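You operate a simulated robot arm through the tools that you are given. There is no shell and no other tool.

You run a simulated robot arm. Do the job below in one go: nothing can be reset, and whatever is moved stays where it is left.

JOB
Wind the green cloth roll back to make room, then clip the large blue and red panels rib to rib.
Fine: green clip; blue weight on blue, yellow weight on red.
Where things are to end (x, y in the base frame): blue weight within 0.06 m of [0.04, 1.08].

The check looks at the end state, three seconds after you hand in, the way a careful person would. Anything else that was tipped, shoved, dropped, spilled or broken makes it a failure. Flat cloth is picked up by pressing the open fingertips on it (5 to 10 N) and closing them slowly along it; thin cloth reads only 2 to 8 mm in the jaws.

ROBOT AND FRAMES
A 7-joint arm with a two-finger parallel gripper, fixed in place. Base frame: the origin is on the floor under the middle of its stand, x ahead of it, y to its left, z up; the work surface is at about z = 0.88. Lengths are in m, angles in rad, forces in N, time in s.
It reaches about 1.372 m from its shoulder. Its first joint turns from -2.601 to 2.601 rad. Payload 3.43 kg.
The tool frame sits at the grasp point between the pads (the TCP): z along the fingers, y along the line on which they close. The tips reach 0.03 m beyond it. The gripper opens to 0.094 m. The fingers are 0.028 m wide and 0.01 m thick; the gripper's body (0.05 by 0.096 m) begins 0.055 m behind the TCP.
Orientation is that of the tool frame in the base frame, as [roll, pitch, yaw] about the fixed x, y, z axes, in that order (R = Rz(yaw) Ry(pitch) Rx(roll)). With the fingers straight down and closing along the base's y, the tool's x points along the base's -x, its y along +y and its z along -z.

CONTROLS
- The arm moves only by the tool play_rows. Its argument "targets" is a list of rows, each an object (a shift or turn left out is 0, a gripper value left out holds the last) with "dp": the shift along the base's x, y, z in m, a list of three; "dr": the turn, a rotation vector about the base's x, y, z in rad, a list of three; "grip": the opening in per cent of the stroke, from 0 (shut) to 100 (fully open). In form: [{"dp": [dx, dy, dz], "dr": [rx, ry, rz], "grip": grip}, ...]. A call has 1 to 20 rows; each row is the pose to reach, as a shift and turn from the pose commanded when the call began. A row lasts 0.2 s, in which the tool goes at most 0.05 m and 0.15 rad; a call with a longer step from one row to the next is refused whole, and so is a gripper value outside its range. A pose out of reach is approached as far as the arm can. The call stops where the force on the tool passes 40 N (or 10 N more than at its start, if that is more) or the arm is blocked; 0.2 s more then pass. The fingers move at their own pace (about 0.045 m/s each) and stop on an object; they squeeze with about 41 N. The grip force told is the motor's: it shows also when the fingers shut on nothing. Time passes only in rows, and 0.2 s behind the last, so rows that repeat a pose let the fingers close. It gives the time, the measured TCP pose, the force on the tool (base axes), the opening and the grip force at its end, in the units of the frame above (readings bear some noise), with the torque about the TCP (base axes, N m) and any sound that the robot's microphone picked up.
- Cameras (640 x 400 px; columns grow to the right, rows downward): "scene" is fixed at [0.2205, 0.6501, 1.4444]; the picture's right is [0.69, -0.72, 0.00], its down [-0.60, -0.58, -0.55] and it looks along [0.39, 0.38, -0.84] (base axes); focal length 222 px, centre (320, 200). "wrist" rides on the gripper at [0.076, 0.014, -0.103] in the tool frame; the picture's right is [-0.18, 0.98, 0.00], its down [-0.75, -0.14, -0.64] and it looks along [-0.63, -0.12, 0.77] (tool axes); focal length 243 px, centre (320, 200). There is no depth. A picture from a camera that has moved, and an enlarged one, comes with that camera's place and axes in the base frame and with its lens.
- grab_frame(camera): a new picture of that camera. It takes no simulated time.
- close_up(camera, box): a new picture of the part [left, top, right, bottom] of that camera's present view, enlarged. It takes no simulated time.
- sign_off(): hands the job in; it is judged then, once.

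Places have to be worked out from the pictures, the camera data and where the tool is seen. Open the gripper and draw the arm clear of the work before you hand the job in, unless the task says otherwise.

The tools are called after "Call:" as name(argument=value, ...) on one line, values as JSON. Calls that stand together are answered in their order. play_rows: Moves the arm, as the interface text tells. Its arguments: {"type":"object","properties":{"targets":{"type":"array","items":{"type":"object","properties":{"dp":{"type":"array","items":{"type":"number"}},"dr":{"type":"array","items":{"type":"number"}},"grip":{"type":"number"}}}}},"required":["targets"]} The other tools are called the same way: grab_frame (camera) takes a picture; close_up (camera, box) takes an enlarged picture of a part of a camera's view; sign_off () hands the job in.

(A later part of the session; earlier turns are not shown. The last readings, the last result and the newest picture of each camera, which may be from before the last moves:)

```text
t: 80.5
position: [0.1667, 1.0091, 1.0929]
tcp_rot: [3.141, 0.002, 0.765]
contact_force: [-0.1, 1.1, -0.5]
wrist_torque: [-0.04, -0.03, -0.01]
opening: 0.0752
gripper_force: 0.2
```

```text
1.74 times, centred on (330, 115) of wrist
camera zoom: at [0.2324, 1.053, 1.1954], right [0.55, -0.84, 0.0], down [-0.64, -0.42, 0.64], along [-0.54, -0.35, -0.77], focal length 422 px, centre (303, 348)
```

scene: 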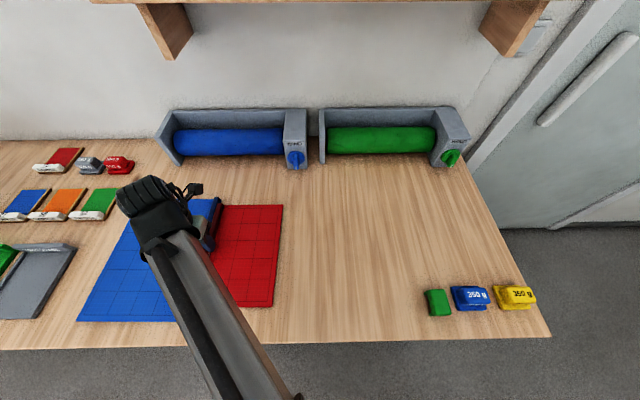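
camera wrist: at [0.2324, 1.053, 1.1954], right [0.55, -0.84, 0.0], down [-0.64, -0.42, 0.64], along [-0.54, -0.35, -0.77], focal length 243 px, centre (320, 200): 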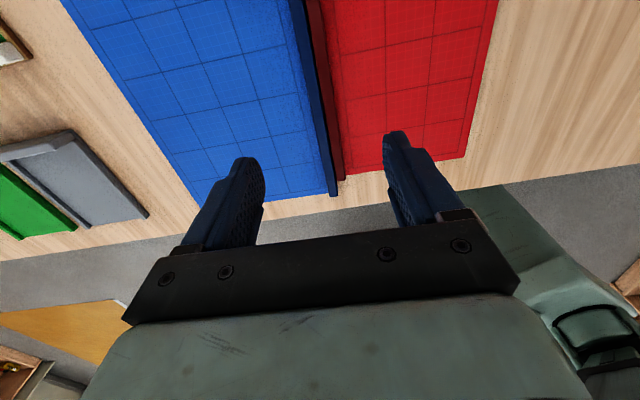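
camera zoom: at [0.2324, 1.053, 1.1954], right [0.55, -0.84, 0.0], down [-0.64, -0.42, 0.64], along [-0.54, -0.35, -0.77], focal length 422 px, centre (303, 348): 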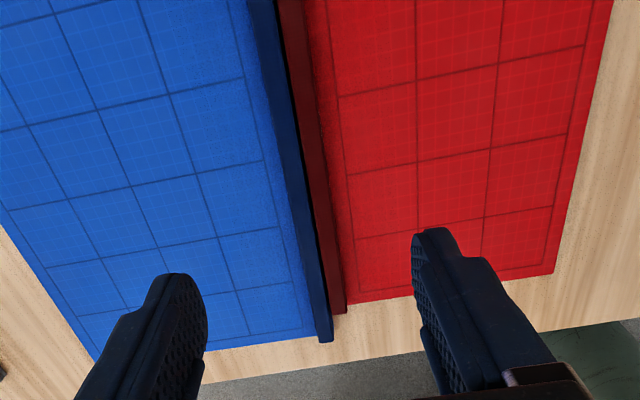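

The ribs lie parallel and butted. Now I'll go over to the clip, turning the wrist 90° back so that the camera sits on the right side, to look at it.

Call:
play_rows(targets=[{"dp": [0.0253, -0.0378, 0], "dr": [0, 0, -0.105]}, {"dp": [0.0505, -0.0755, 0], "dr": [0, 0, -0.21]}, {"dp": [0.0758, -0.1133, 0], "dr": [0, 0, -0.314]}, {"dp": [0.1011, -0.1511, 0], "dr": [0, 0, -0.419]}, {"dp": [0.1263, -0.1888, 0], "dr": [0, 0, -0.524]}, {"dp": [0.1516, -0.2266, 0], "dr": [0, 0, -0.628]}, {"dp": [0.1769, -0.2644, 0], "dr": [0, 0, -0.733]}, {"dp": [0.2021, -0.3021, 0], "dr": [0, 0, -0.838]}, {"dp": [0.2274, -0.3399, 0], "dr": [0, 0, -0.943]}, {"dp": [0.2527, -0.3777, 0], "dr": [0, 0, -1.047]}, {"dp": [0.2779, -0.4154, 0], "dr": [0, 0, -1.152]}, {"dp": [0.3032, -0.4532, 0], "dr": [0, 0, -1.257]}, {"dp": [0.3285, -0.491, 0], "dr": [0, 0, -1.361]}, {"dp": [0.3537, -0.5287, -0.01], "dr": [0, 0, -1.466]}, {"dp": [0.379, -0.5665, -0.02], "dr": [0, 0, -1.571]}])

Call:
grab_frame(camera="wrist")

Call:
grab_frame(camera="scene")

```text
t: 83.7
position: [0.5465, 0.445, 1.07]
tcp_rot: [-3.141, -0.001, -0.809]
contact_force: [0.3, -0.4, 0.2]
wrist_torque: [0.01, 0.04, -0.01]
opening: 0.0755
gripper_force: 0.2
```

```text
taken
camera wrist: at [0.5887, 0.3804, 1.1725], right [-0.84, -0.55, 0.0], down [-0.42, 0.64, 0.64], along [-0.35, 0.54, -0.77], focal length 243 px, centre (320, 200)
```

wrist: 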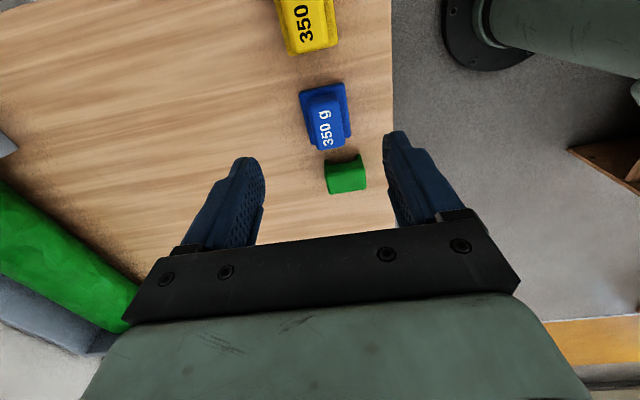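

```text
taken
```

scene: 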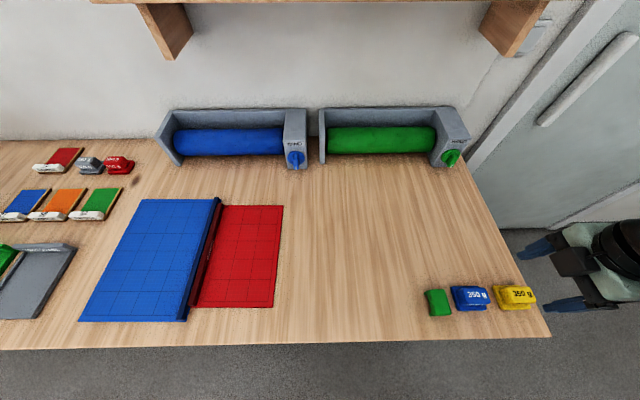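

The panels look well butted. I'll enlarge the clip, the weights and the rib joint.

Call:
close_up(camera="wrist", box=[280, 70, 390, 200])

Call:
close_up(camera="scene", box=[60, 190, 300, 330])

Call:
close_up(camera="scene", box=[170, 190, 240, 330])

```text
3.08 times, centred on (335, 135) of wrist
camera zoom: at [0.5887, 0.3804, 1.1725], right [-0.84, -0.55, 0.0], down [-0.42, 0.64, 0.64], along [-0.35, 0.54, -0.77], focal length 746 px, centre (274, 400)
```

zoom: 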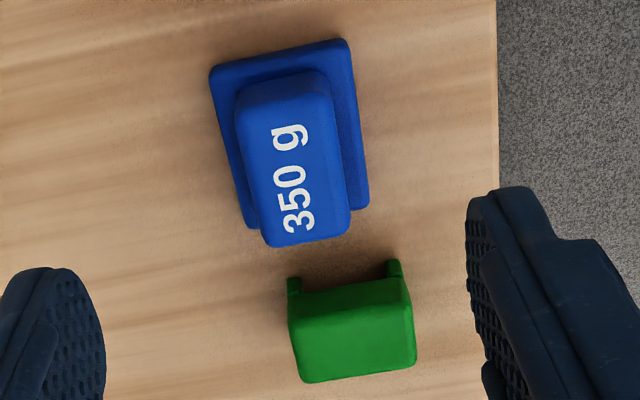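

```text
2.67 times, centred on (180, 260) of scene
camera zoom: at [0.2205, 0.6501, 1.4444], right [0.69, -0.72, 0.0], down [-0.6, -0.58, -0.55], along [0.39, 0.38, -0.84], focal length 593 px, centre (693, 40)
```

zoom: 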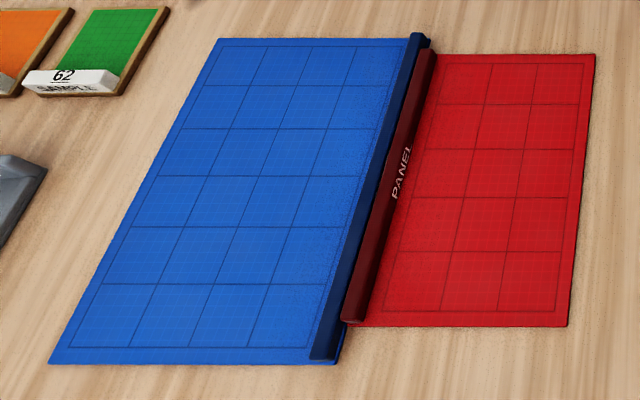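

```text
2.86 times, centred on (205, 260) of scene
camera zoom: at [0.2205, 0.6501, 1.4444], right [0.69, -0.72, 0.0], down [-0.6, -0.58, -0.55], along [0.39, 0.38, -0.84], focal length 636 px, centre (649, 29)
```

zoom: 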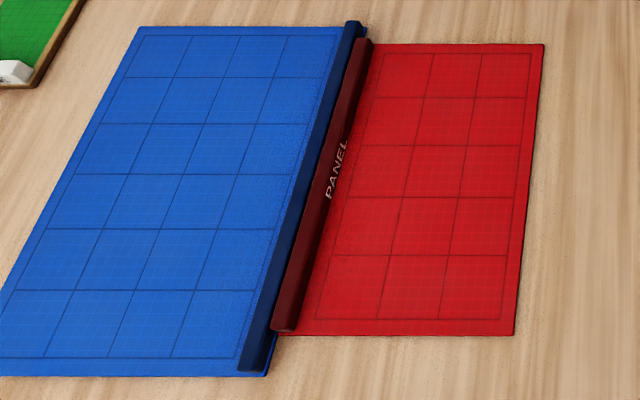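

The clip is a downward-open channel, about 5 cm across its legs and aligned with the table, centred near (0.461, 0.515). I'll move above it with the fingers closing across its walls.

Call:
play_rows(targets=[{"dp": [-0.03, 0.025, 0]}, {"dp": [-0.06, 0.05, -0.02]}, {"dp": [-0.0855, 0.0702, -0.05]}, {"dp": [-0.0855, 0.0702, -0.08]}, {"dp": [-0.0855, 0.0702, -0.08], "grip": 85}])

Call:
grab_frame(camera="wrist")

Call:
grab_frame(camera="scene")

```text
t: 84.9
position: [0.4614, 0.5147, 0.9906]
tcp_rot: [-3.141, -0.002, -0.808]
contact_force: [-0.2, 0.8, -1.1]
wrist_torque: [0.0, 0.01, -0.02]
opening: 0.0799
gripper_force: 0.0
```

```text
taken
camera wrist: at [0.5036, 0.4504, 1.093], right [-0.84, -0.55, 0.0], down [-0.42, 0.64, 0.64], along [-0.35, 0.54, -0.77], focal length 243 px, centre (320, 200)
```

wrist: 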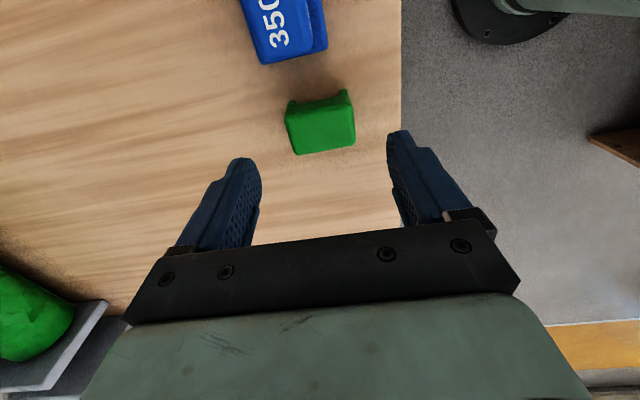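

```text
taken
```

scene: 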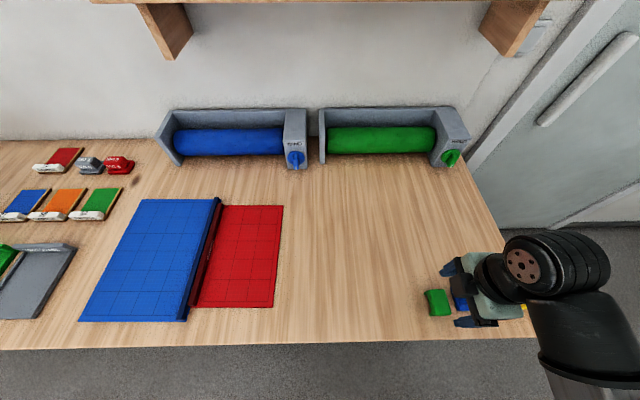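

The clip appears right under the tool centre (predicted row 124, seen at 125). I'll descend and close across its walls.

Call:
play_rows(targets=[{"dp": [0, 0, -0.03]}, {"dp": [0, 0, -0.06]}, {"dp": [0, 0, -0.073]}, {"dp": [0, 0, -0.073], "grip": 70}, {"dp": [0, 0, -0.073], "grip": 55}, {"dp": [0, 0, -0.073], "grip": 45}, {"dp": [0, 0, -0.073], "grip": 35}, {"dp": [0, 0, -0.073], "grip": 35}])

Call:
grab_frame(camera="wrist")

```text
t: 86.7
position: [0.4624, 0.5146, 0.917]
tcp_rot: [3.14, 0.0, -0.806]
contact_force: [0.3, 0.1, 0.7]
wrist_torque: [0.0, -0.03, 0.0]
opening: 0.055
gripper_force: 41.0
```

```text
taken
camera wrist: at [0.5037, 0.45, 1.0211], right [-0.84, -0.55, 0.0], down [-0.42, 0.64, 0.64], along [-0.35, 0.54, -0.77], focal length 243 px, centre (320, 200)
```

wrist: 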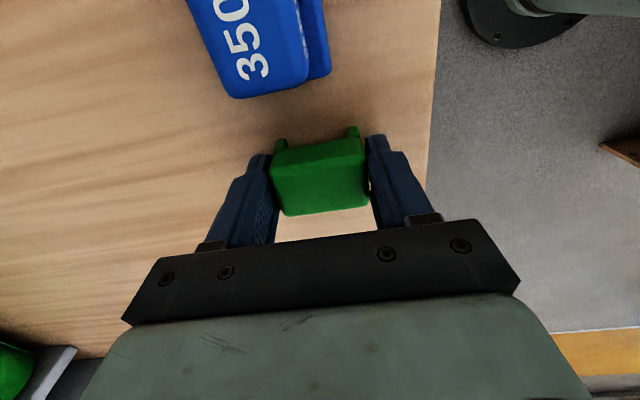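

The clip is held (55 mm across). I'll lift it and carry it over the rib joint at about (0.166, 1.010), turning 90°.

Call:
play_rows(targets=[{"dp": [0, 0, 0.04]}, {"dp": [0, 0, 0.085]}, {"dp": [0, 0, 0.13]}, {"dp": [-0.0197, 0.0331, 0.14], "dr": [0, 0, 0.1047]}, {"dp": [-0.0395, 0.0661, 0.14], "dr": [0, 0, 0.2095]}, {"dp": [-0.0592, 0.0992, 0.14], "dr": [0, 0, 0.3142]}, {"dp": [-0.079, 0.1322, 0.14], "dr": [0, 0, 0.4189]}, {"dp": [-0.0987, 0.1653, 0.14], "dr": [0, 0, 0.5237]}, {"dp": [-0.1184, 0.1984, 0.14], "dr": [0, 0, 0.6284]}, {"dp": [-0.1382, 0.2314, 0.14], "dr": [0, 0, 0.7331]}, {"dp": [-0.1579, 0.2645, 0.14], "dr": [0, 0, 0.8379]}, {"dp": [-0.1777, 0.2975, 0.14], "dr": [0, 0, 0.9426]}, {"dp": [-0.1974, 0.3306, 0.14], "dr": [0, 0, 1.0473]}, {"dp": [-0.2171, 0.3637, 0.14], "dr": [0, 0, 1.1521]}, {"dp": [-0.2369, 0.3967, 0.14], "dr": [0, 0, 1.2568]}, {"dp": [-0.2566, 0.4298, 0.14], "dr": [0, 0, 1.3615]}, {"dp": [-0.2764, 0.4628, 0.13], "dr": [0, 0, 1.4663]}, {"dp": [-0.2961, 0.4959, 0.12], "dr": [0, 0, 1.571]}, {"dp": [-0.2961, 0.4959, 0.12], "dr": [0, 0, 1.571]}])

Call:
grab_frame(camera="wrist")

Call:
grab_frame(camera="scene")

```text
t: 90.7
position: [0.1631, 1.0118, 1.0362]
tcp_rot: [-3.141, 0.001, 0.767]
contact_force: [-0.3, -0.2, -0.3]
wrist_torque: [-0.01, 0.0, 0.02]
opening: 0.0329
gripper_force: 0.0
```

```text
taken
camera wrist: at [0.2284, 1.0539, 1.1397], right [0.55, -0.84, 0.0], down [-0.64, -0.42, 0.64], along [-0.54, -0.35, -0.77], focal length 243 px, centre (320, 200)
```

wrist: 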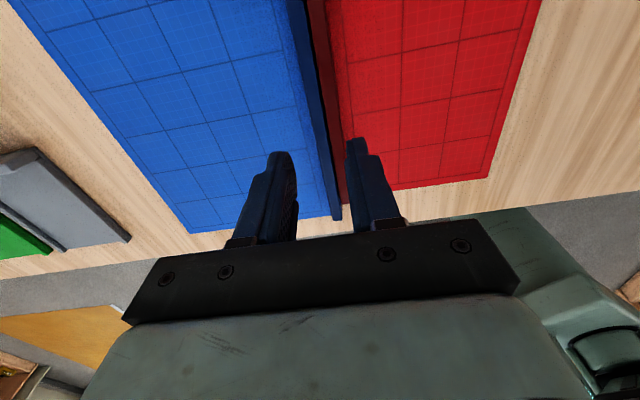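

```text
taken
```

scene: 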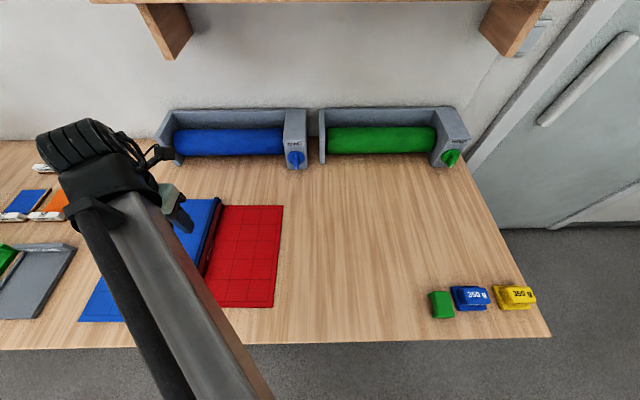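

The clip slipped out at the lift and is still on the table, nearly where it was. I'll check its state closely.

Call:
close_up(camera="scene", box=[415, 275, 545, 325])

Call:
close_up(camera="scene", box=[420, 275, 480, 325])

```text
4.92 times, centred on (480, 300) of scene
camera zoom: at [0.2205, 0.6501, 1.4444], right [0.69, -0.72, 0.0], down [-0.6, -0.58, -0.55], along [0.39, 0.38, -0.84], focal length 1095 px, centre (-468, -292)
```

zoom: 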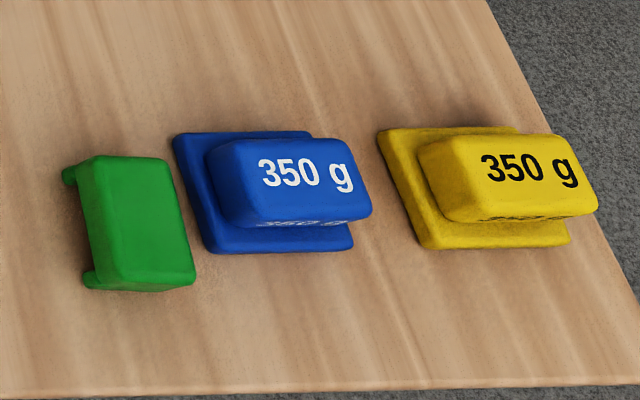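

```text
8.00 times, centred on (450, 300) of scene
camera zoom: at [0.2205, 0.6501, 1.4444], right [0.69, -0.72, 0.0], down [-0.6, -0.58, -0.55], along [0.39, 0.38, -0.84], focal length 1780 px, centre (-720, -600)
```

zoom: 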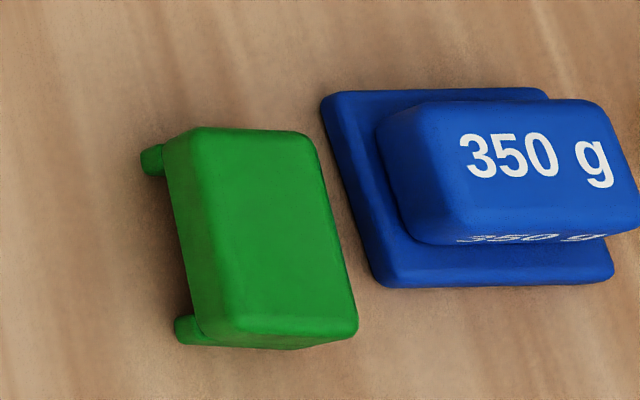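

The clip is upright but about 1 cm closer to the blue weight, so I'll first clear the blue weight (placing it on the blue panel), then retry the clip with more room. Moving over the blue weight now.

Call:
play_rows(targets=[{"dp": [0.026, -0.0392, 0.02], "dr": [0, 0, -0.1122], "grip": 80}, {"dp": [0.052, -0.0783, 0.04], "dr": [0, 0, -0.2244]}, {"dp": [0.078, -0.1175, 0.05], "dr": [0, 0, -0.3366]}, {"dp": [0.1039, -0.1567, 0.05], "dr": [0, 0, -0.4489]}, {"dp": [0.1299, -0.1958, 0.05], "dr": [0, 0, -0.5611]}, {"dp": [0.1559, -0.235, 0.05], "dr": [0, 0, -0.6733]}, {"dp": [0.1819, -0.2742, 0.05], "dr": [0, 0, -0.7855]}, {"dp": [0.2079, -0.3133, 0.05], "dr": [0, 0, -0.8977]}, {"dp": [0.2339, -0.3525, 0.05], "dr": [0, 0, -1.0099]}, {"dp": [0.2599, -0.3917, 0.05], "dr": [0, 0, -1.1221]}, {"dp": [0.2858, -0.4308, 0.05], "dr": [0, 0, -1.2344]}, {"dp": [0.3118, -0.47, 0.04], "dr": [0, 0, -1.3466]}, {"dp": [0.3378, -0.5092, 0.02], "dr": [0, 0, -1.4588]}, {"dp": [0.3638, -0.5483, -0.01], "dr": [0, 0, -1.571]}, {"dp": [0.3638, -0.5483, -0.03], "dr": [0, 0, -1.571]}])

Call:
grab_frame(camera="wrist")

Call:
grab_frame(camera="scene")

```text
refused: row 1 steps farther than a row can; nothing moved
```

```text
taken
camera wrist: at [0.2284, 1.0539, 1.1397], right [0.55, -0.84, 0.0], down [-0.64, -0.42, 0.64], along [-0.54, -0.35, -0.77], focal length 243 px, centre (320, 200)
```

wrist: 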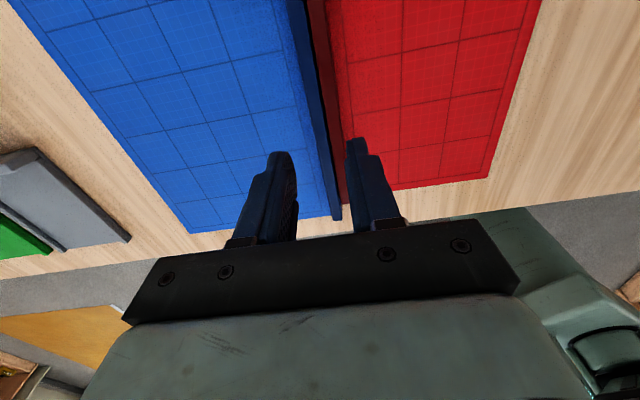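

```text
taken
```

scene: 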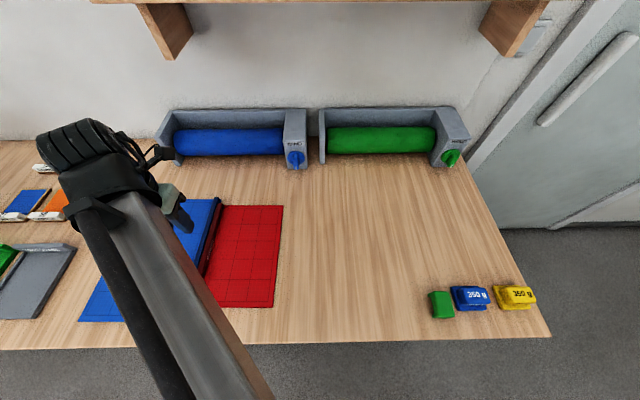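

The first step was slightly too long; repeating with finer steps.

Call:
play_rows(targets=[{"dp": [0.0227, -0.0343, 0.015], "dr": [0, 0, -0.0982], "grip": 80}, {"dp": [0.0455, -0.0685, 0.03], "dr": [0, 0, -0.1964]}, {"dp": [0.0682, -0.1028, 0.04], "dr": [0, 0, -0.2946]}, {"dp": [0.091, -0.1371, 0.045], "dr": [0, 0, -0.3927]}, {"dp": [0.1137, -0.1713, 0.045], "dr": [0, 0, -0.4909]}, {"dp": [0.1364, -0.2056, 0.045], "dr": [0, 0, -0.5891]}, {"dp": [0.1592, -0.2399, 0.045], "dr": [0, 0, -0.6873]}, {"dp": [0.1819, -0.2742, 0.045], "dr": [0, 0, -0.7855]}, {"dp": [0.2046, -0.3084, 0.045], "dr": [0, 0, -0.8837]}, {"dp": [0.2274, -0.3427, 0.045], "dr": [0, 0, -0.9819]}, {"dp": [0.2501, -0.377, 0.045], "dr": [0, 0, -1.08]}, {"dp": [0.2729, -0.4112, 0.045], "dr": [0, 0, -1.1782]}, {"dp": [0.2956, -0.4455, 0.035], "dr": [0, 0, -1.2764]}, {"dp": [0.3183, -0.4798, 0.02], "dr": [0, 0, -1.3746]}, {"dp": [0.3411, -0.514, 0.0], "dr": [0, 0, -1.4728]}, {"dp": [0.3638, -0.5483, -0.02], "dr": [0, 0, -1.571]}, {"dp": [0.3638, -0.5483, -0.035], "dr": [0, 0, -1.571]}])

Call:
grab_frame(camera="wrist")

Call:
grab_frame(camera="scene")

```text
t: 94.3
position: [0.5277, 0.4608, 1.0061]
tcp_rot: [3.141, 0.001, -0.809]
contact_force: [0.2, 0.4, -0.3]
wrist_torque: [0.01, 0.03, 0.01]
opening: 0.0751
gripper_force: 0.1
```

```text
taken
camera wrist: at [0.5706, 0.3965, 1.108], right [-0.84, -0.55, 0.0], down [-0.42, 0.64, 0.64], along [-0.35, 0.54, -0.77], focal length 243 px, centre (320, 200)
```

wrist: 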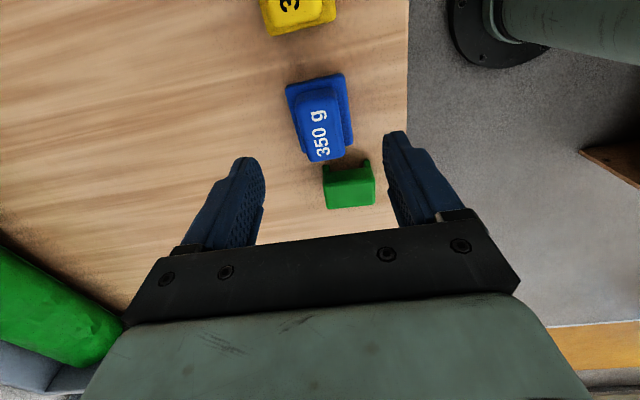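

```text
taken
```

scene: 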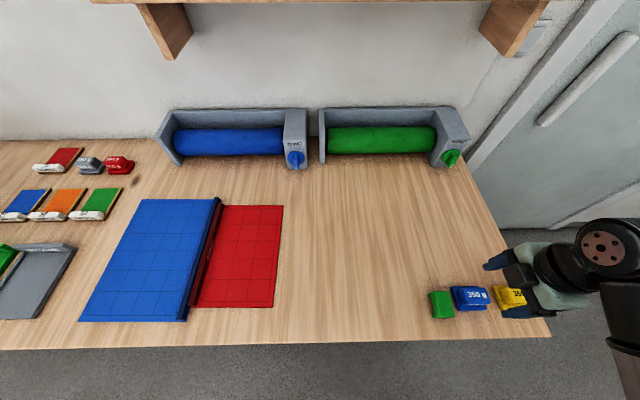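

Call:
close_up(camera="wrist", box=[260, 60, 400, 220])

```text
2.50 times, centred on (330, 140) of wrist
camera zoom: at [0.5706, 0.3965, 1.108], right [-0.84, -0.55, 0.0], down [-0.42, 0.64, 0.64], along [-0.35, 0.54, -0.77], focal length 606 px, centre (295, 350)
```

zoom: 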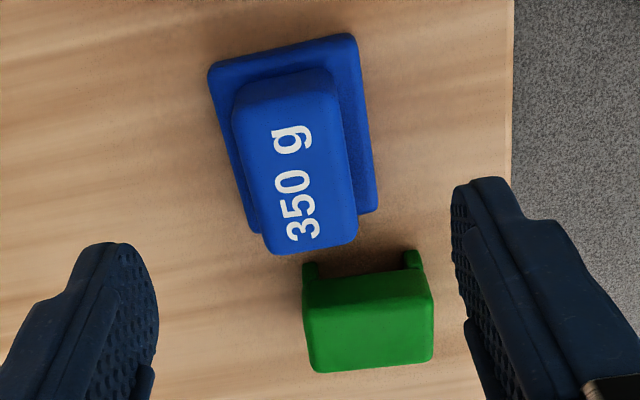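

I'll zoom in more on the clip to understand its shape.

Call:
close_up(camera="wrist", box=[315, 150, 385, 215])

Call:
close_up(camera="scene", box=[424, 284, 462, 324])

```text
6.15 times, centred on (350, 182) of wrist
camera zoom: at [0.5706, 0.3965, 1.108], right [-0.84, -0.55, 0.0], down [-0.42, 0.64, 0.64], along [-0.35, 0.54, -0.77], focal length 1493 px, centre (135, 308)
```

zoom: 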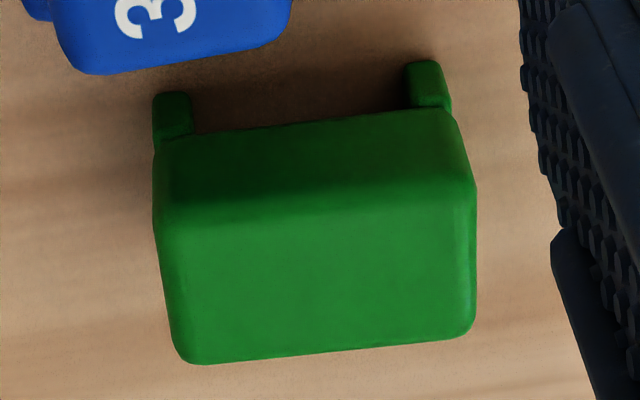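

```text
10.00 times, centred on (443, 304) of scene
camera zoom: at [0.2205, 0.6501, 1.4444], right [0.69, -0.72, 0.0], down [-0.6, -0.58, -0.55], along [0.39, 0.38, -0.84], focal length 2225 px, centre (-910, -840)
```

zoom: 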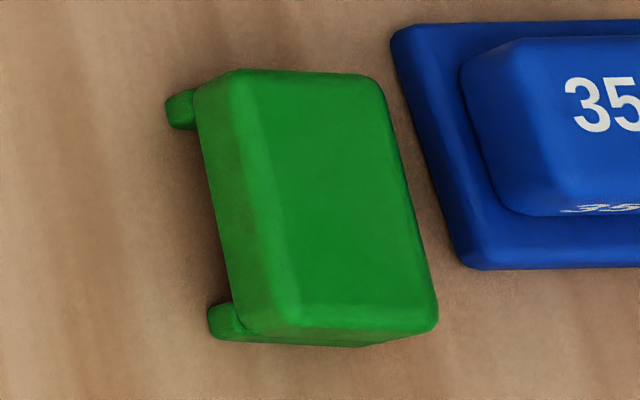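

The clip is a thick plate with two short side rails; its centre is now near s=-0.047, w=0.685. First the blue weight: its upper block is about 37 mm across, centred near (0.525, 0.464). I'll descend over it with the fingers above its base flange.

Call:
play_rows(targets=[{"dp": [-0.0028, 0.0029, -0.03], "grip": 70}, {"dp": [-0.0028, 0.0029, -0.06], "grip": 70}, {"dp": [-0.0028, 0.0029, -0.074], "grip": 70}, {"dp": [-0.0028, 0.0029, -0.074], "grip": 70}])

Call:
grab_frame(camera="wrist")

```text
t: 95.3
position: [0.5254, 0.466, 0.9313]
tcp_rot: [-3.141, -0.001, -0.806]
contact_force: [0.4, 1.0, -0.6]
wrist_torque: [0.02, -0.03, -0.01]
opening: 0.0658
gripper_force: 0.0
```

```text
taken
camera wrist: at [0.5681, 0.4008, 1.0343], right [-0.84, -0.55, 0.0], down [-0.42, 0.64, 0.64], along [-0.35, 0.54, -0.77], focal length 243 px, centre (320, 200)
```

wrist: 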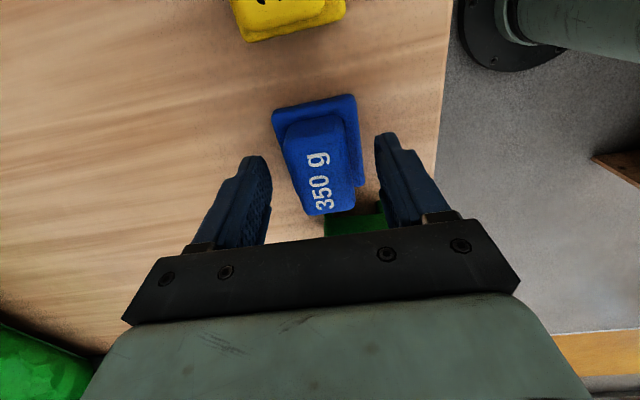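

The block is centred between the fingers. Closing on it.

Call:
play_rows(targets=[{"dp": [0, 0, -0.003], "grip": 60}, {"dp": [0, 0, -0.003], "grip": 50}, {"dp": [0, 0, -0.003], "grip": 40}, {"dp": [0, 0, -0.003], "grip": 30}, {"dp": [0, 0, -0.003], "grip": 20}, {"dp": [0, 0, -0.003], "grip": 20}])

Call:
play_rows(targets=[{"dp": [0, 0, 0.005]}, {"dp": [0, 0, 0.01]}, {"dp": [0, 0, 0.02]}, {"dp": [0, 0, 0.03]}, {"dp": [0, 0, 0.03]}])

Call:
grab_frame(camera="wrist")

Call:
grab_frame(camera="scene")

```text
t: 96.7
position: [0.5256, 0.4649, 0.929]
tcp_rot: [-3.139, 0.0, -0.807]
contact_force: [-0.4, -0.8, 19.5]
wrist_torque: [-0.07, 0.13, 0.33]
opening: 0.0333
gripper_force: 41.0
```

```text
t: 97.9
position: [0.525, 0.4654, 0.9569]
tcp_rot: [-3.14, 0.001, -0.807]
contact_force: [0.3, 0.1, -2.1]
wrist_torque: [-0.03, -0.03, 0.05]
opening: 0.034
gripper_force: 40.8
```

```text
taken
camera wrist: at [0.5675, 0.401, 1.0604], right [-0.84, -0.55, 0.0], down [-0.42, 0.64, 0.64], along [-0.35, 0.54, -0.77], focal length 243 px, centre (320, 200)
```

wrist: 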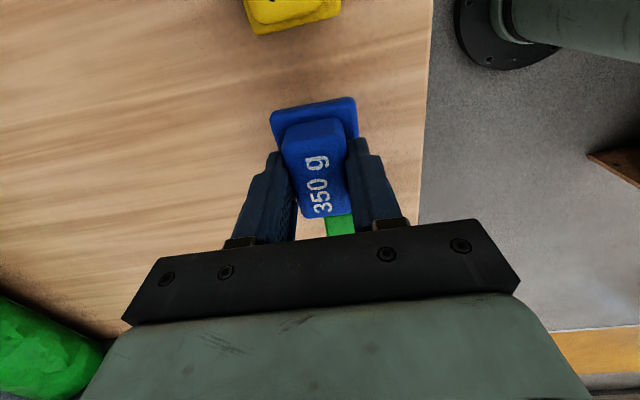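

```text
taken
```

scene: 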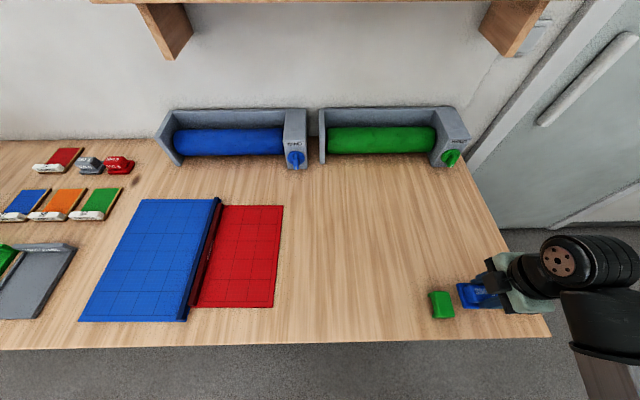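

It seems to be lifting (34 mm grip). I'll raise slowly another few cm and verify.

Call:
play_rows(targets=[{"dp": [0, 0, 0.015]}, {"dp": [0, 0, 0.03]}, {"dp": [0, 0, 0.045]}, {"dp": [0, 0, 0.06]}, {"dp": [0, 0, 0.06]}])

Call:
grab_frame(camera="wrist")

Call:
close_up(camera="scene", box=[400, 220, 560, 340])

```text
t: 99.1
position: [0.5258, 0.4664, 1.0175]
tcp_rot: [-3.14, 0.001, -0.806]
contact_force: [-0.8, -0.7, -3.0]
wrist_torque: [-0.04, -0.01, -0.01]
opening: 0.0338
gripper_force: 41.1
```

```text
taken
camera wrist: at [0.5676, 0.4007, 1.1199], right [-0.84, -0.55, 0.0], down [-0.42, 0.64, 0.64], along [-0.35, 0.54, -0.77], focal length 243 px, centre (320, 200)
```

wrist: 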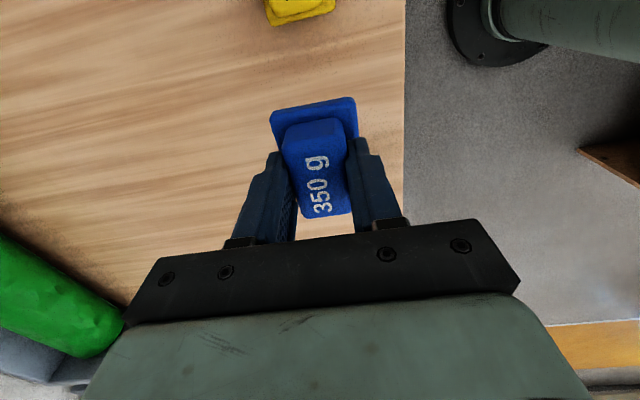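

```text
3.33 times, centred on (480, 280) of scene
camera zoom: at [0.2205, 0.6501, 1.4444], right [0.69, -0.72, 0.0], down [-0.6, -0.58, -0.55], along [0.39, 0.38, -0.84], focal length 742 px, centre (-213, -67)
```

zoom: 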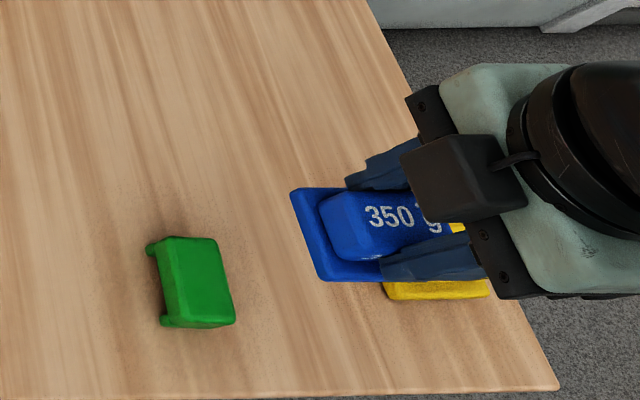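

The blue weight is held steadily. I'll carry it at safe height to above (0.04, 1.08).

Call:
play_rows(targets=[{"dp": [-0.026, 0.0323, 0.01]}, {"dp": [-0.0512, 0.0646, 0.02]}, {"dp": [-0.0768, 0.0969, 0.03]}, {"dp": [-0.1023, 0.1292, 0.03]}, {"dp": [-0.1279, 0.1615, 0.03]}, {"dp": [-0.1534, 0.1938, 0.03]}, {"dp": [-0.179, 0.2261, 0.03]}, {"dp": [-0.2046, 0.2584, 0.03]}, {"dp": [-0.2301, 0.2907, 0.03]}, {"dp": [-0.2557, 0.323, 0.03]}, {"dp": [-0.2812, 0.3553, 0.03]}, {"dp": [-0.3068, 0.3876, 0.03]}, {"dp": [-0.3324, 0.4199, 0.03]}, {"dp": [-0.358, 0.4522, 0.03]}, {"dp": [-0.3835, 0.4845, 0.03]}, {"dp": [-0.4091, 0.5168, 0.03]}, {"dp": [-0.4346, 0.549, 0.03]}, {"dp": [-0.4602, 0.5813, 0.02]}, {"dp": [-0.4858, 0.6136, 0.0]}, {"dp": [-0.4858, 0.6136, 0.0]}])

Call:
grab_frame(camera="wrist")

Call:
grab_frame(camera="scene")

```text
t: 103.3
position: [0.0378, 1.0794, 1.0156]
tcp_rot: [-3.14, 0.0, -0.807]
contact_force: [-0.5, -0.5, -3.8]
wrist_torque: [0.0, 0.02, -0.01]
opening: 0.0338
gripper_force: 41.1
```

```text
taken
camera wrist: at [0.0803, 1.0154, 1.118], right [-0.84, -0.55, 0.0], down [-0.42, 0.64, 0.64], along [-0.35, 0.54, -0.77], focal length 243 px, centre (320, 200)
```

wrist: 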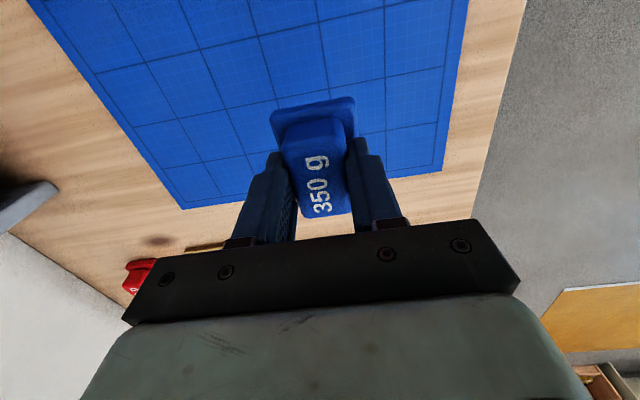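

```text
taken
```

scene: 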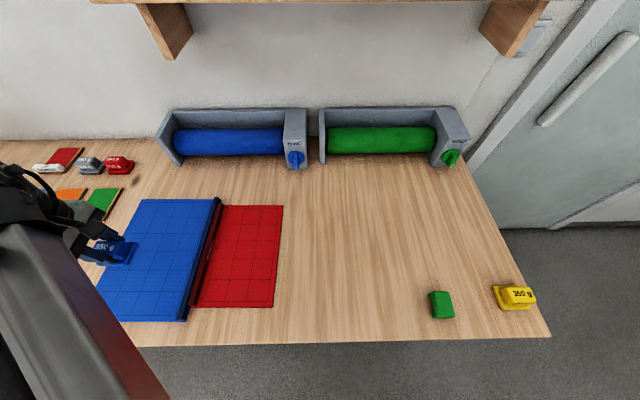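

Above the target. I'll lower it to just above the panel, then in small steps until contact.

Call:
play_rows(targets=[{"dp": [0.001, 0, -0.03]}, {"dp": [0.001, 0, -0.06]}, {"dp": [0.001, 0, -0.07]}, {"dp": [0.001, 0, -0.076]}, {"dp": [0.001, 0, -0.079]}, {"dp": [0.001, 0, -0.079]}])

```text
t: 104.7
position: [0.0421, 1.0807, 0.9375]
tcp_rot: [-3.14, 0.0, -0.805]
contact_force: [-0.4, 0.0, -4.2]
wrist_torque: [-0.01, -0.02, 0.03]
opening: 0.0336
gripper_force: 41.2
```

Not in contact yet (full weight still hangs). Lowering in 1–2 mm steps.

Call:
play_rows(targets=[{"dp": [0, 0, -0.002]}, {"dp": [0, 0, -0.004]}, {"dp": [0, 0, -0.004]}])

Call:
play_rows(targets=[{"dp": [0, 0, -0.0015]}, {"dp": [0, 0, -0.003]}, {"dp": [0, 0, -0.003]}])

```text
t: 105.5
position: [0.0412, 1.0807, 0.9338]
tcp_rot: [-3.141, 0.001, -0.807]
contact_force: [-0.1, 0.7, -0.3]
wrist_torque: [-0.05, -0.01, 0.01]
opening: 0.0338
gripper_force: 41.5
```

```text
t: 106.3
position: [0.0406, 1.0795, 0.9332]
tcp_rot: [-3.139, 0.005, -0.807]
contact_force: [1.9, 4.3, 28.1]
wrist_torque: [-0.19, -0.13, 0.01]
opening: 0.0341
gripper_force: 40.7
```

In firm contact with the panel. I'll ease up 2 mm, open, and lift straight up.

Call:
play_rows(targets=[{"dp": [0, 0, 0.002]}, {"dp": [0, 0, 0.002], "grip": 45}, {"dp": [0, 0, 0.002], "grip": 60}, {"dp": [0, 0, 0.002], "grip": 65}, {"dp": [0, 0, 0.03], "grip": 65}, {"dp": [0, 0, 0.07], "grip": 65}, {"dp": [0, 0, 0.11], "grip": 65}])

Call:
grab_frame(camera="wrist")

```text
t: 107.9
position: [0.0389, 1.0801, 1.0428]
tcp_rot: [-3.14, 0.0, -0.805]
contact_force: [0.0, -0.5, -0.9]
wrist_torque: [0.0, -0.02, 0.03]
opening: 0.0609
gripper_force: 0.0
```

```text
taken
camera wrist: at [0.0818, 1.0152, 1.1452], right [-0.84, -0.55, 0.0], down [-0.42, 0.64, 0.64], along [-0.35, 0.54, -0.77], focal length 243 px, centre (320, 200)
```

wrist: 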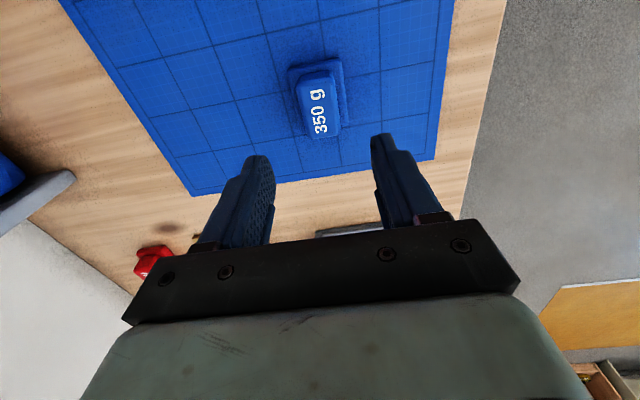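

Blue weight is set. Now I'll travel to above the yellow weight near (0.591, 0.398).

Call:
play_rows(targets=[{"dp": [0.0276, -0.0341, 0.0]}, {"dp": [0.0552, -0.0682, 0.0]}, {"dp": [0.0828, -0.1023, 0.0]}, {"dp": [0.1104, -0.1364, 0.0]}, {"dp": [0.138, -0.1705, 0.0]}, {"dp": [0.1656, -0.2046, 0.0]}, {"dp": [0.1932, -0.2387, 0.0]}, {"dp": [0.2208, -0.2728, 0.0]}, {"dp": [0.2484, -0.3069, 0.0]}, {"dp": [0.276, -0.341, 0.0]}, {"dp": [0.3036, -0.3751, 0.0]}, {"dp": [0.3312, -0.4092, 0.0]}, {"dp": [0.3588, -0.4433, 0.0]}, {"dp": [0.3864, -0.4774, 0.0]}, {"dp": [0.414, -0.5115, 0.0]}, {"dp": [0.4416, -0.5456, 0.0]}, {"dp": [0.4692, -0.5797, 0.0]}, {"dp": [0.4968, -0.6138, 0.0]}, {"dp": [0.5244, -0.6479, -0.01]}, {"dp": [0.5522, -0.6821, -0.02], "grip": 70}])

Call:
grab_frame(camera="wrist")

Call:
grab_frame(camera="scene")

```text
t: 112.1
position: [0.5913, 0.3964, 1.0219]
tcp_rot: [-3.141, 0.001, -0.805]
contact_force: [-0.9, -0.7, -0.3]
wrist_torque: [-0.02, -0.03, 0.01]
opening: 0.0658
gripper_force: 0.0
```

```text
taken
camera wrist: at [0.634, 0.3314, 1.1249], right [-0.84, -0.55, 0.0], down [-0.42, 0.64, 0.64], along [-0.35, 0.54, -0.77], focal length 243 px, centre (320, 200)
```

wrist: 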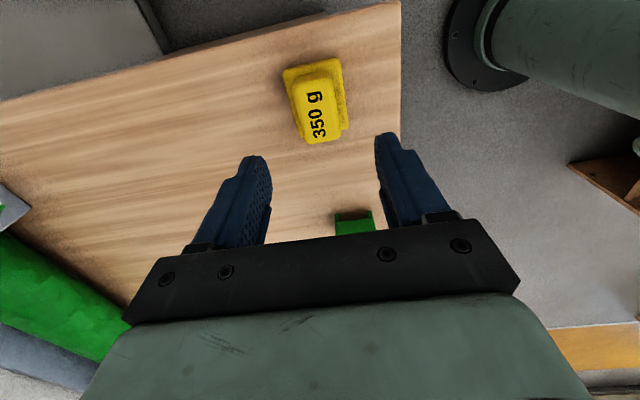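

```text
taken
```

scene: 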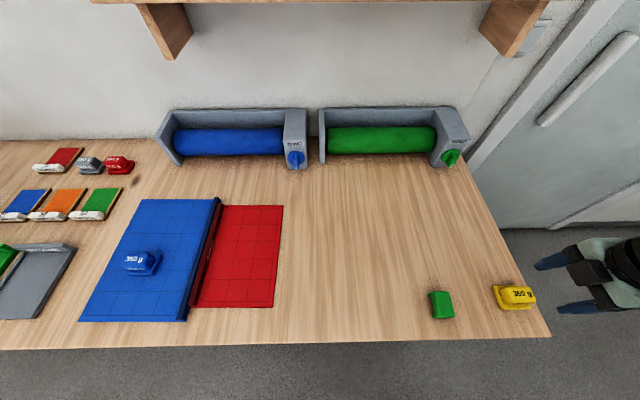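

Call:
close_up(camera="wrist", box=[260, 40, 380, 160])

```text
3.33 times, centred on (320, 100) of wrist
camera zoom: at [0.634, 0.3314, 1.1249], right [-0.84, -0.55, 0.0], down [-0.42, 0.64, 0.64], along [-0.35, 0.54, -0.77], focal length 809 px, centre (320, 533)
```

zoom: 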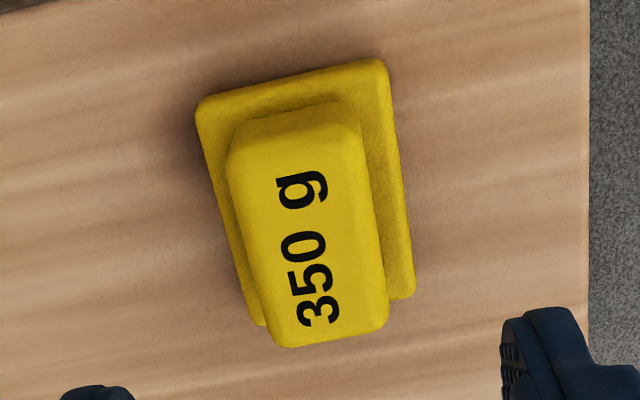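

The yellow block is nearly centred; small correction, then descend to its upper block.

Call:
play_rows(targets=[{"dp": [0.0035, -0.0008, -0.04], "grip": 70}, {"dp": [0.0035, -0.0008, -0.075], "grip": 70}, {"dp": [0.0035, -0.0008, -0.0905], "grip": 70}, {"dp": [0.0035, -0.0008, -0.0905], "grip": 60}, {"dp": [0.0035, -0.0008, -0.0905], "grip": 50}, {"dp": [0.0035, -0.0008, -0.0905], "grip": 40}, {"dp": [0.0035, -0.0008, -0.0905], "grip": 30}, {"dp": [0.0035, -0.0008, -0.0905], "grip": 20}, {"dp": [0.0035, -0.0008, -0.0905], "grip": 20}])

Call:
grab_frame(camera="wrist")

```text
t: 114.1
position: [0.5958, 0.3947, 0.9314]
tcp_rot: [-3.142, -0.001, -0.808]
contact_force: [-1.1, -0.7, -0.4]
wrist_torque: [-0.05, -0.03, 0.04]
opening: 0.0336
gripper_force: 41.1
```

```text
taken
camera wrist: at [0.6386, 0.3307, 1.0341], right [-0.84, -0.55, 0.0], down [-0.42, 0.64, 0.64], along [-0.35, 0.54, -0.77], focal length 243 px, centre (320, 200)
```

wrist: 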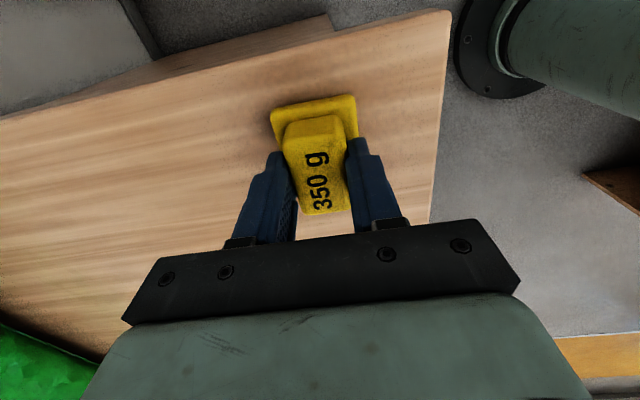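

Held at 34 mm like the blue one. Lifting slowly, then carrying toward the red panel.

Call:
play_rows(targets=[{"dp": [0, 0, 0.01]}, {"dp": [0, 0, 0.025]}, {"dp": [0, 0, 0.045]}, {"dp": [0, 0, 0.07]}, {"dp": [0, 0, 0.1]}, {"dp": [0, 0, 0.1]}])

Call:
play_rows(targets=[{"dp": [-0.0235, 0.0356, 0.0]}, {"dp": [-0.047, 0.0713, 0.0]}, {"dp": [-0.0705, 0.1069, 0.0]}, {"dp": [-0.094, 0.1425, 0.0]}, {"dp": [-0.1175, 0.1781, 0.0]}, {"dp": [-0.141, 0.2138, 0.0]}, {"dp": [-0.1644, 0.2494, 0.0]}, {"dp": [-0.1879, 0.285, 0.0]}, {"dp": [-0.2114, 0.3206, 0.0]}, {"dp": [-0.2349, 0.3563, 0.0]}, {"dp": [-0.2584, 0.3919, 0.0]}, {"dp": [-0.2819, 0.4275, 0.0]}, {"dp": [-0.3054, 0.4631, 0.0]}, {"dp": [-0.3289, 0.4988, 0.0]}, {"dp": [-0.3524, 0.5344, 0.0]}, {"dp": [-0.3524, 0.5344, -0.02]}])

Call:
grab_frame(camera="wrist")

Call:
grab_frame(camera="scene")

```text
t: 115.5
position: [0.5948, 0.3963, 1.031]
tcp_rot: [3.141, -0.001, -0.807]
contact_force: [0.3, -0.1, -3.0]
wrist_torque: [0.0, -0.02, 0.02]
opening: 0.0333
gripper_force: 41.4
```

```text
t: 118.9
position: [0.2428, 0.931, 1.01]
tcp_rot: [-3.14, 0.002, -0.808]
contact_force: [-0.6, -0.7, -3.7]
wrist_torque: [0.01, -0.02, 0.01]
opening: 0.0335
gripper_force: 41.1
```

```text
taken
camera wrist: at [0.2853, 0.8658, 1.1129], right [-0.84, -0.55, 0.0], down [-0.42, 0.64, 0.64], along [-0.35, 0.54, -0.77], focal length 243 px, centre (320, 200)
```

wrist: 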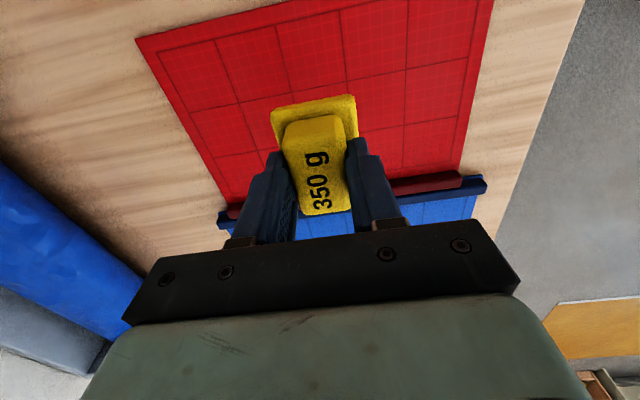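

```text
taken
```

scene: 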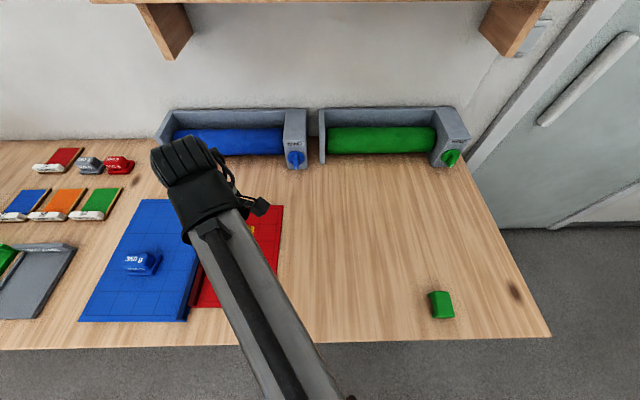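

Over the red panel's middle. Lowering to just above contact, then small steps.

Call:
play_rows(targets=[{"dp": [0, 0, -0.03]}, {"dp": [0, 0, -0.055]}, {"dp": [0, 0, -0.067]}, {"dp": [0, 0, -0.0715]}, {"dp": [0, 0, -0.0715]}])

Call:
play_rows(targets=[{"dp": [0, 0, -0.0015]}, {"dp": [0, 0, -0.003]}, {"dp": [0, 0, -0.003]}])

```text
t: 120.1
position: [0.2443, 0.9309, 0.9385]
tcp_rot: [-3.141, -0.001, -0.805]
contact_force: [-1.2, 0.0, -3.5]
wrist_torque: [-0.02, -0.01, 0.04]
opening: 0.0336
gripper_force: 40.8
```

```text
t: 120.9
position: [0.2444, 0.9298, 0.9357]
tcp_rot: [3.141, 0.002, -0.807]
contact_force: [-0.3, -0.1, 0.1]
wrist_torque: [-0.01, 0.0, -0.01]
opening: 0.0333
gripper_force: 41.0
```

The weight is now carried by the panel (force near zero). I'll lower 1 mm more, open, and rise straight up.

Call:
play_rows(targets=[{"dp": [0, 0, -0.0005]}, {"dp": [0, 0, -0.0005], "grip": 45}, {"dp": [0, 0, -0.0005], "grip": 60}, {"dp": [0, 0, -0.0005], "grip": 65}, {"dp": [0, 0, 0.03], "grip": 65}, {"dp": [0, 0, 0.07], "grip": 65}, {"dp": [0, 0, 0.11], "grip": 65}])

Call:
grab_frame(camera="wrist")

```text
t: 122.5
position: [0.2437, 0.9297, 1.0452]
tcp_rot: [-3.14, 0.001, -0.807]
contact_force: [0.2, 0.0, -0.9]
wrist_torque: [0.01, 0.0, -0.01]
opening: 0.0614
gripper_force: 0.0
```

```text
taken
camera wrist: at [0.2867, 0.8653, 1.149], right [-0.84, -0.55, 0.0], down [-0.42, 0.64, 0.64], along [-0.35, 0.54, -0.77], focal length 243 px, centre (320, 200)
```

wrist: 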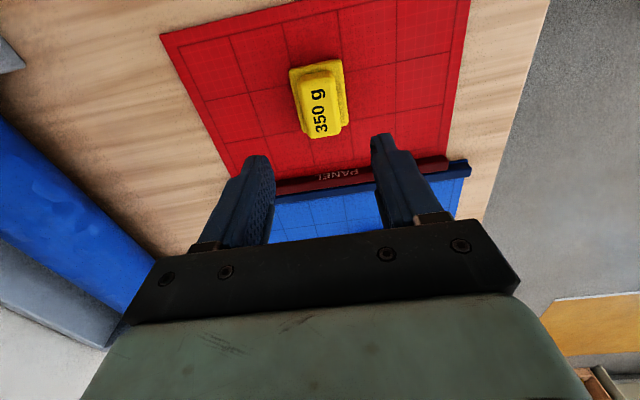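

The yellow weight sits on red. Now back to the clip, which has clear space around it; same wrist yaw, for another look from above.

Call:
play_rows(targets=[{"dp": [0.0197, -0.0382, 0.0]}, {"dp": [0.0394, -0.0765, 0.0]}, {"dp": [0.0592, -0.1147, 0.0]}, {"dp": [0.0789, -0.1529, 0.0]}, {"dp": [0.0986, -0.1911, 0.0]}, {"dp": [0.1183, -0.2294, 0.0]}, {"dp": [0.138, -0.2676, 0.0]}, {"dp": [0.1577, -0.3058, 0.0]}, {"dp": [0.1775, -0.344, 0.0]}, {"dp": [0.1972, -0.3823, -0.01]}, {"dp": [0.2169, -0.4205, -0.03], "grip": 85}, {"dp": [0.2169, -0.4205, -0.05], "grip": 85}])

Call:
grab_frame(camera="wrist")

Call:
close_up(camera="wrist", box=[260, 60, 380, 180])

Call:
grab_frame(camera="scene")

```text
t: 125.1
position: [0.4609, 0.5097, 0.9949]
tcp_rot: [3.14, 0.001, -0.806]
contact_force: [0.3, 0.1, 0.2]
wrist_torque: [0.03, 0.01, 0.01]
opening: 0.0798
gripper_force: 0.0
```

```text
taken
camera wrist: at [0.5032, 0.4444, 1.0977], right [-0.84, -0.55, 0.0], down [-0.42, 0.64, 0.64], along [-0.35, 0.54, -0.77], focal length 243 px, centre (320, 200)
```

wrist: 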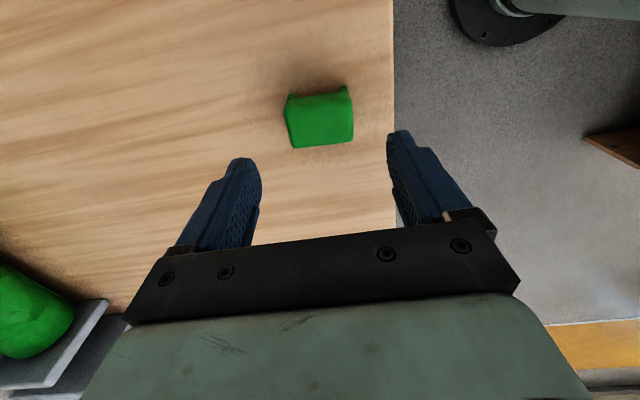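

```text
3.33 times, centred on (320, 120) of wrist
camera zoom: at [0.5032, 0.4444, 1.0977], right [-0.84, -0.55, 0.0], down [-0.42, 0.64, 0.64], along [-0.35, 0.54, -0.77], focal length 809 px, centre (320, 467)
```

zoom: 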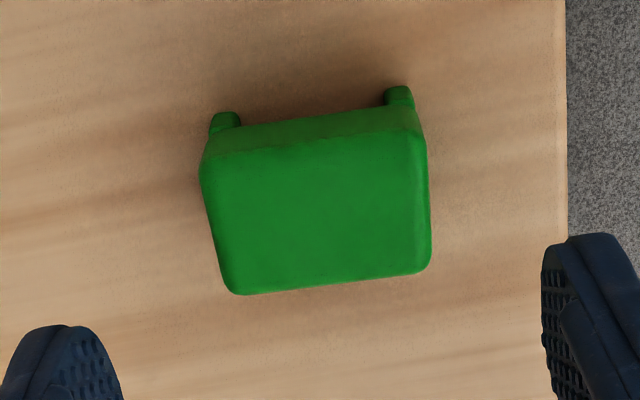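

```text
taken
```

scene: 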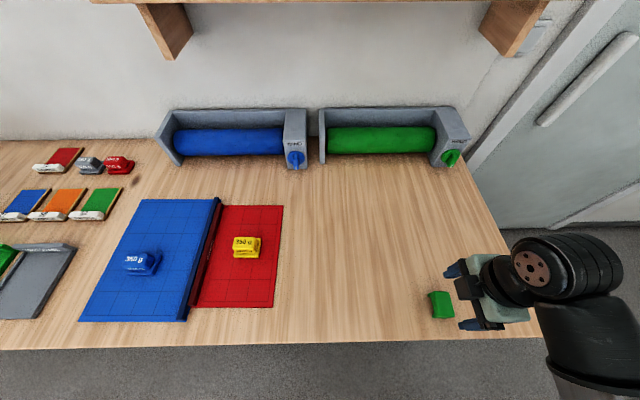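

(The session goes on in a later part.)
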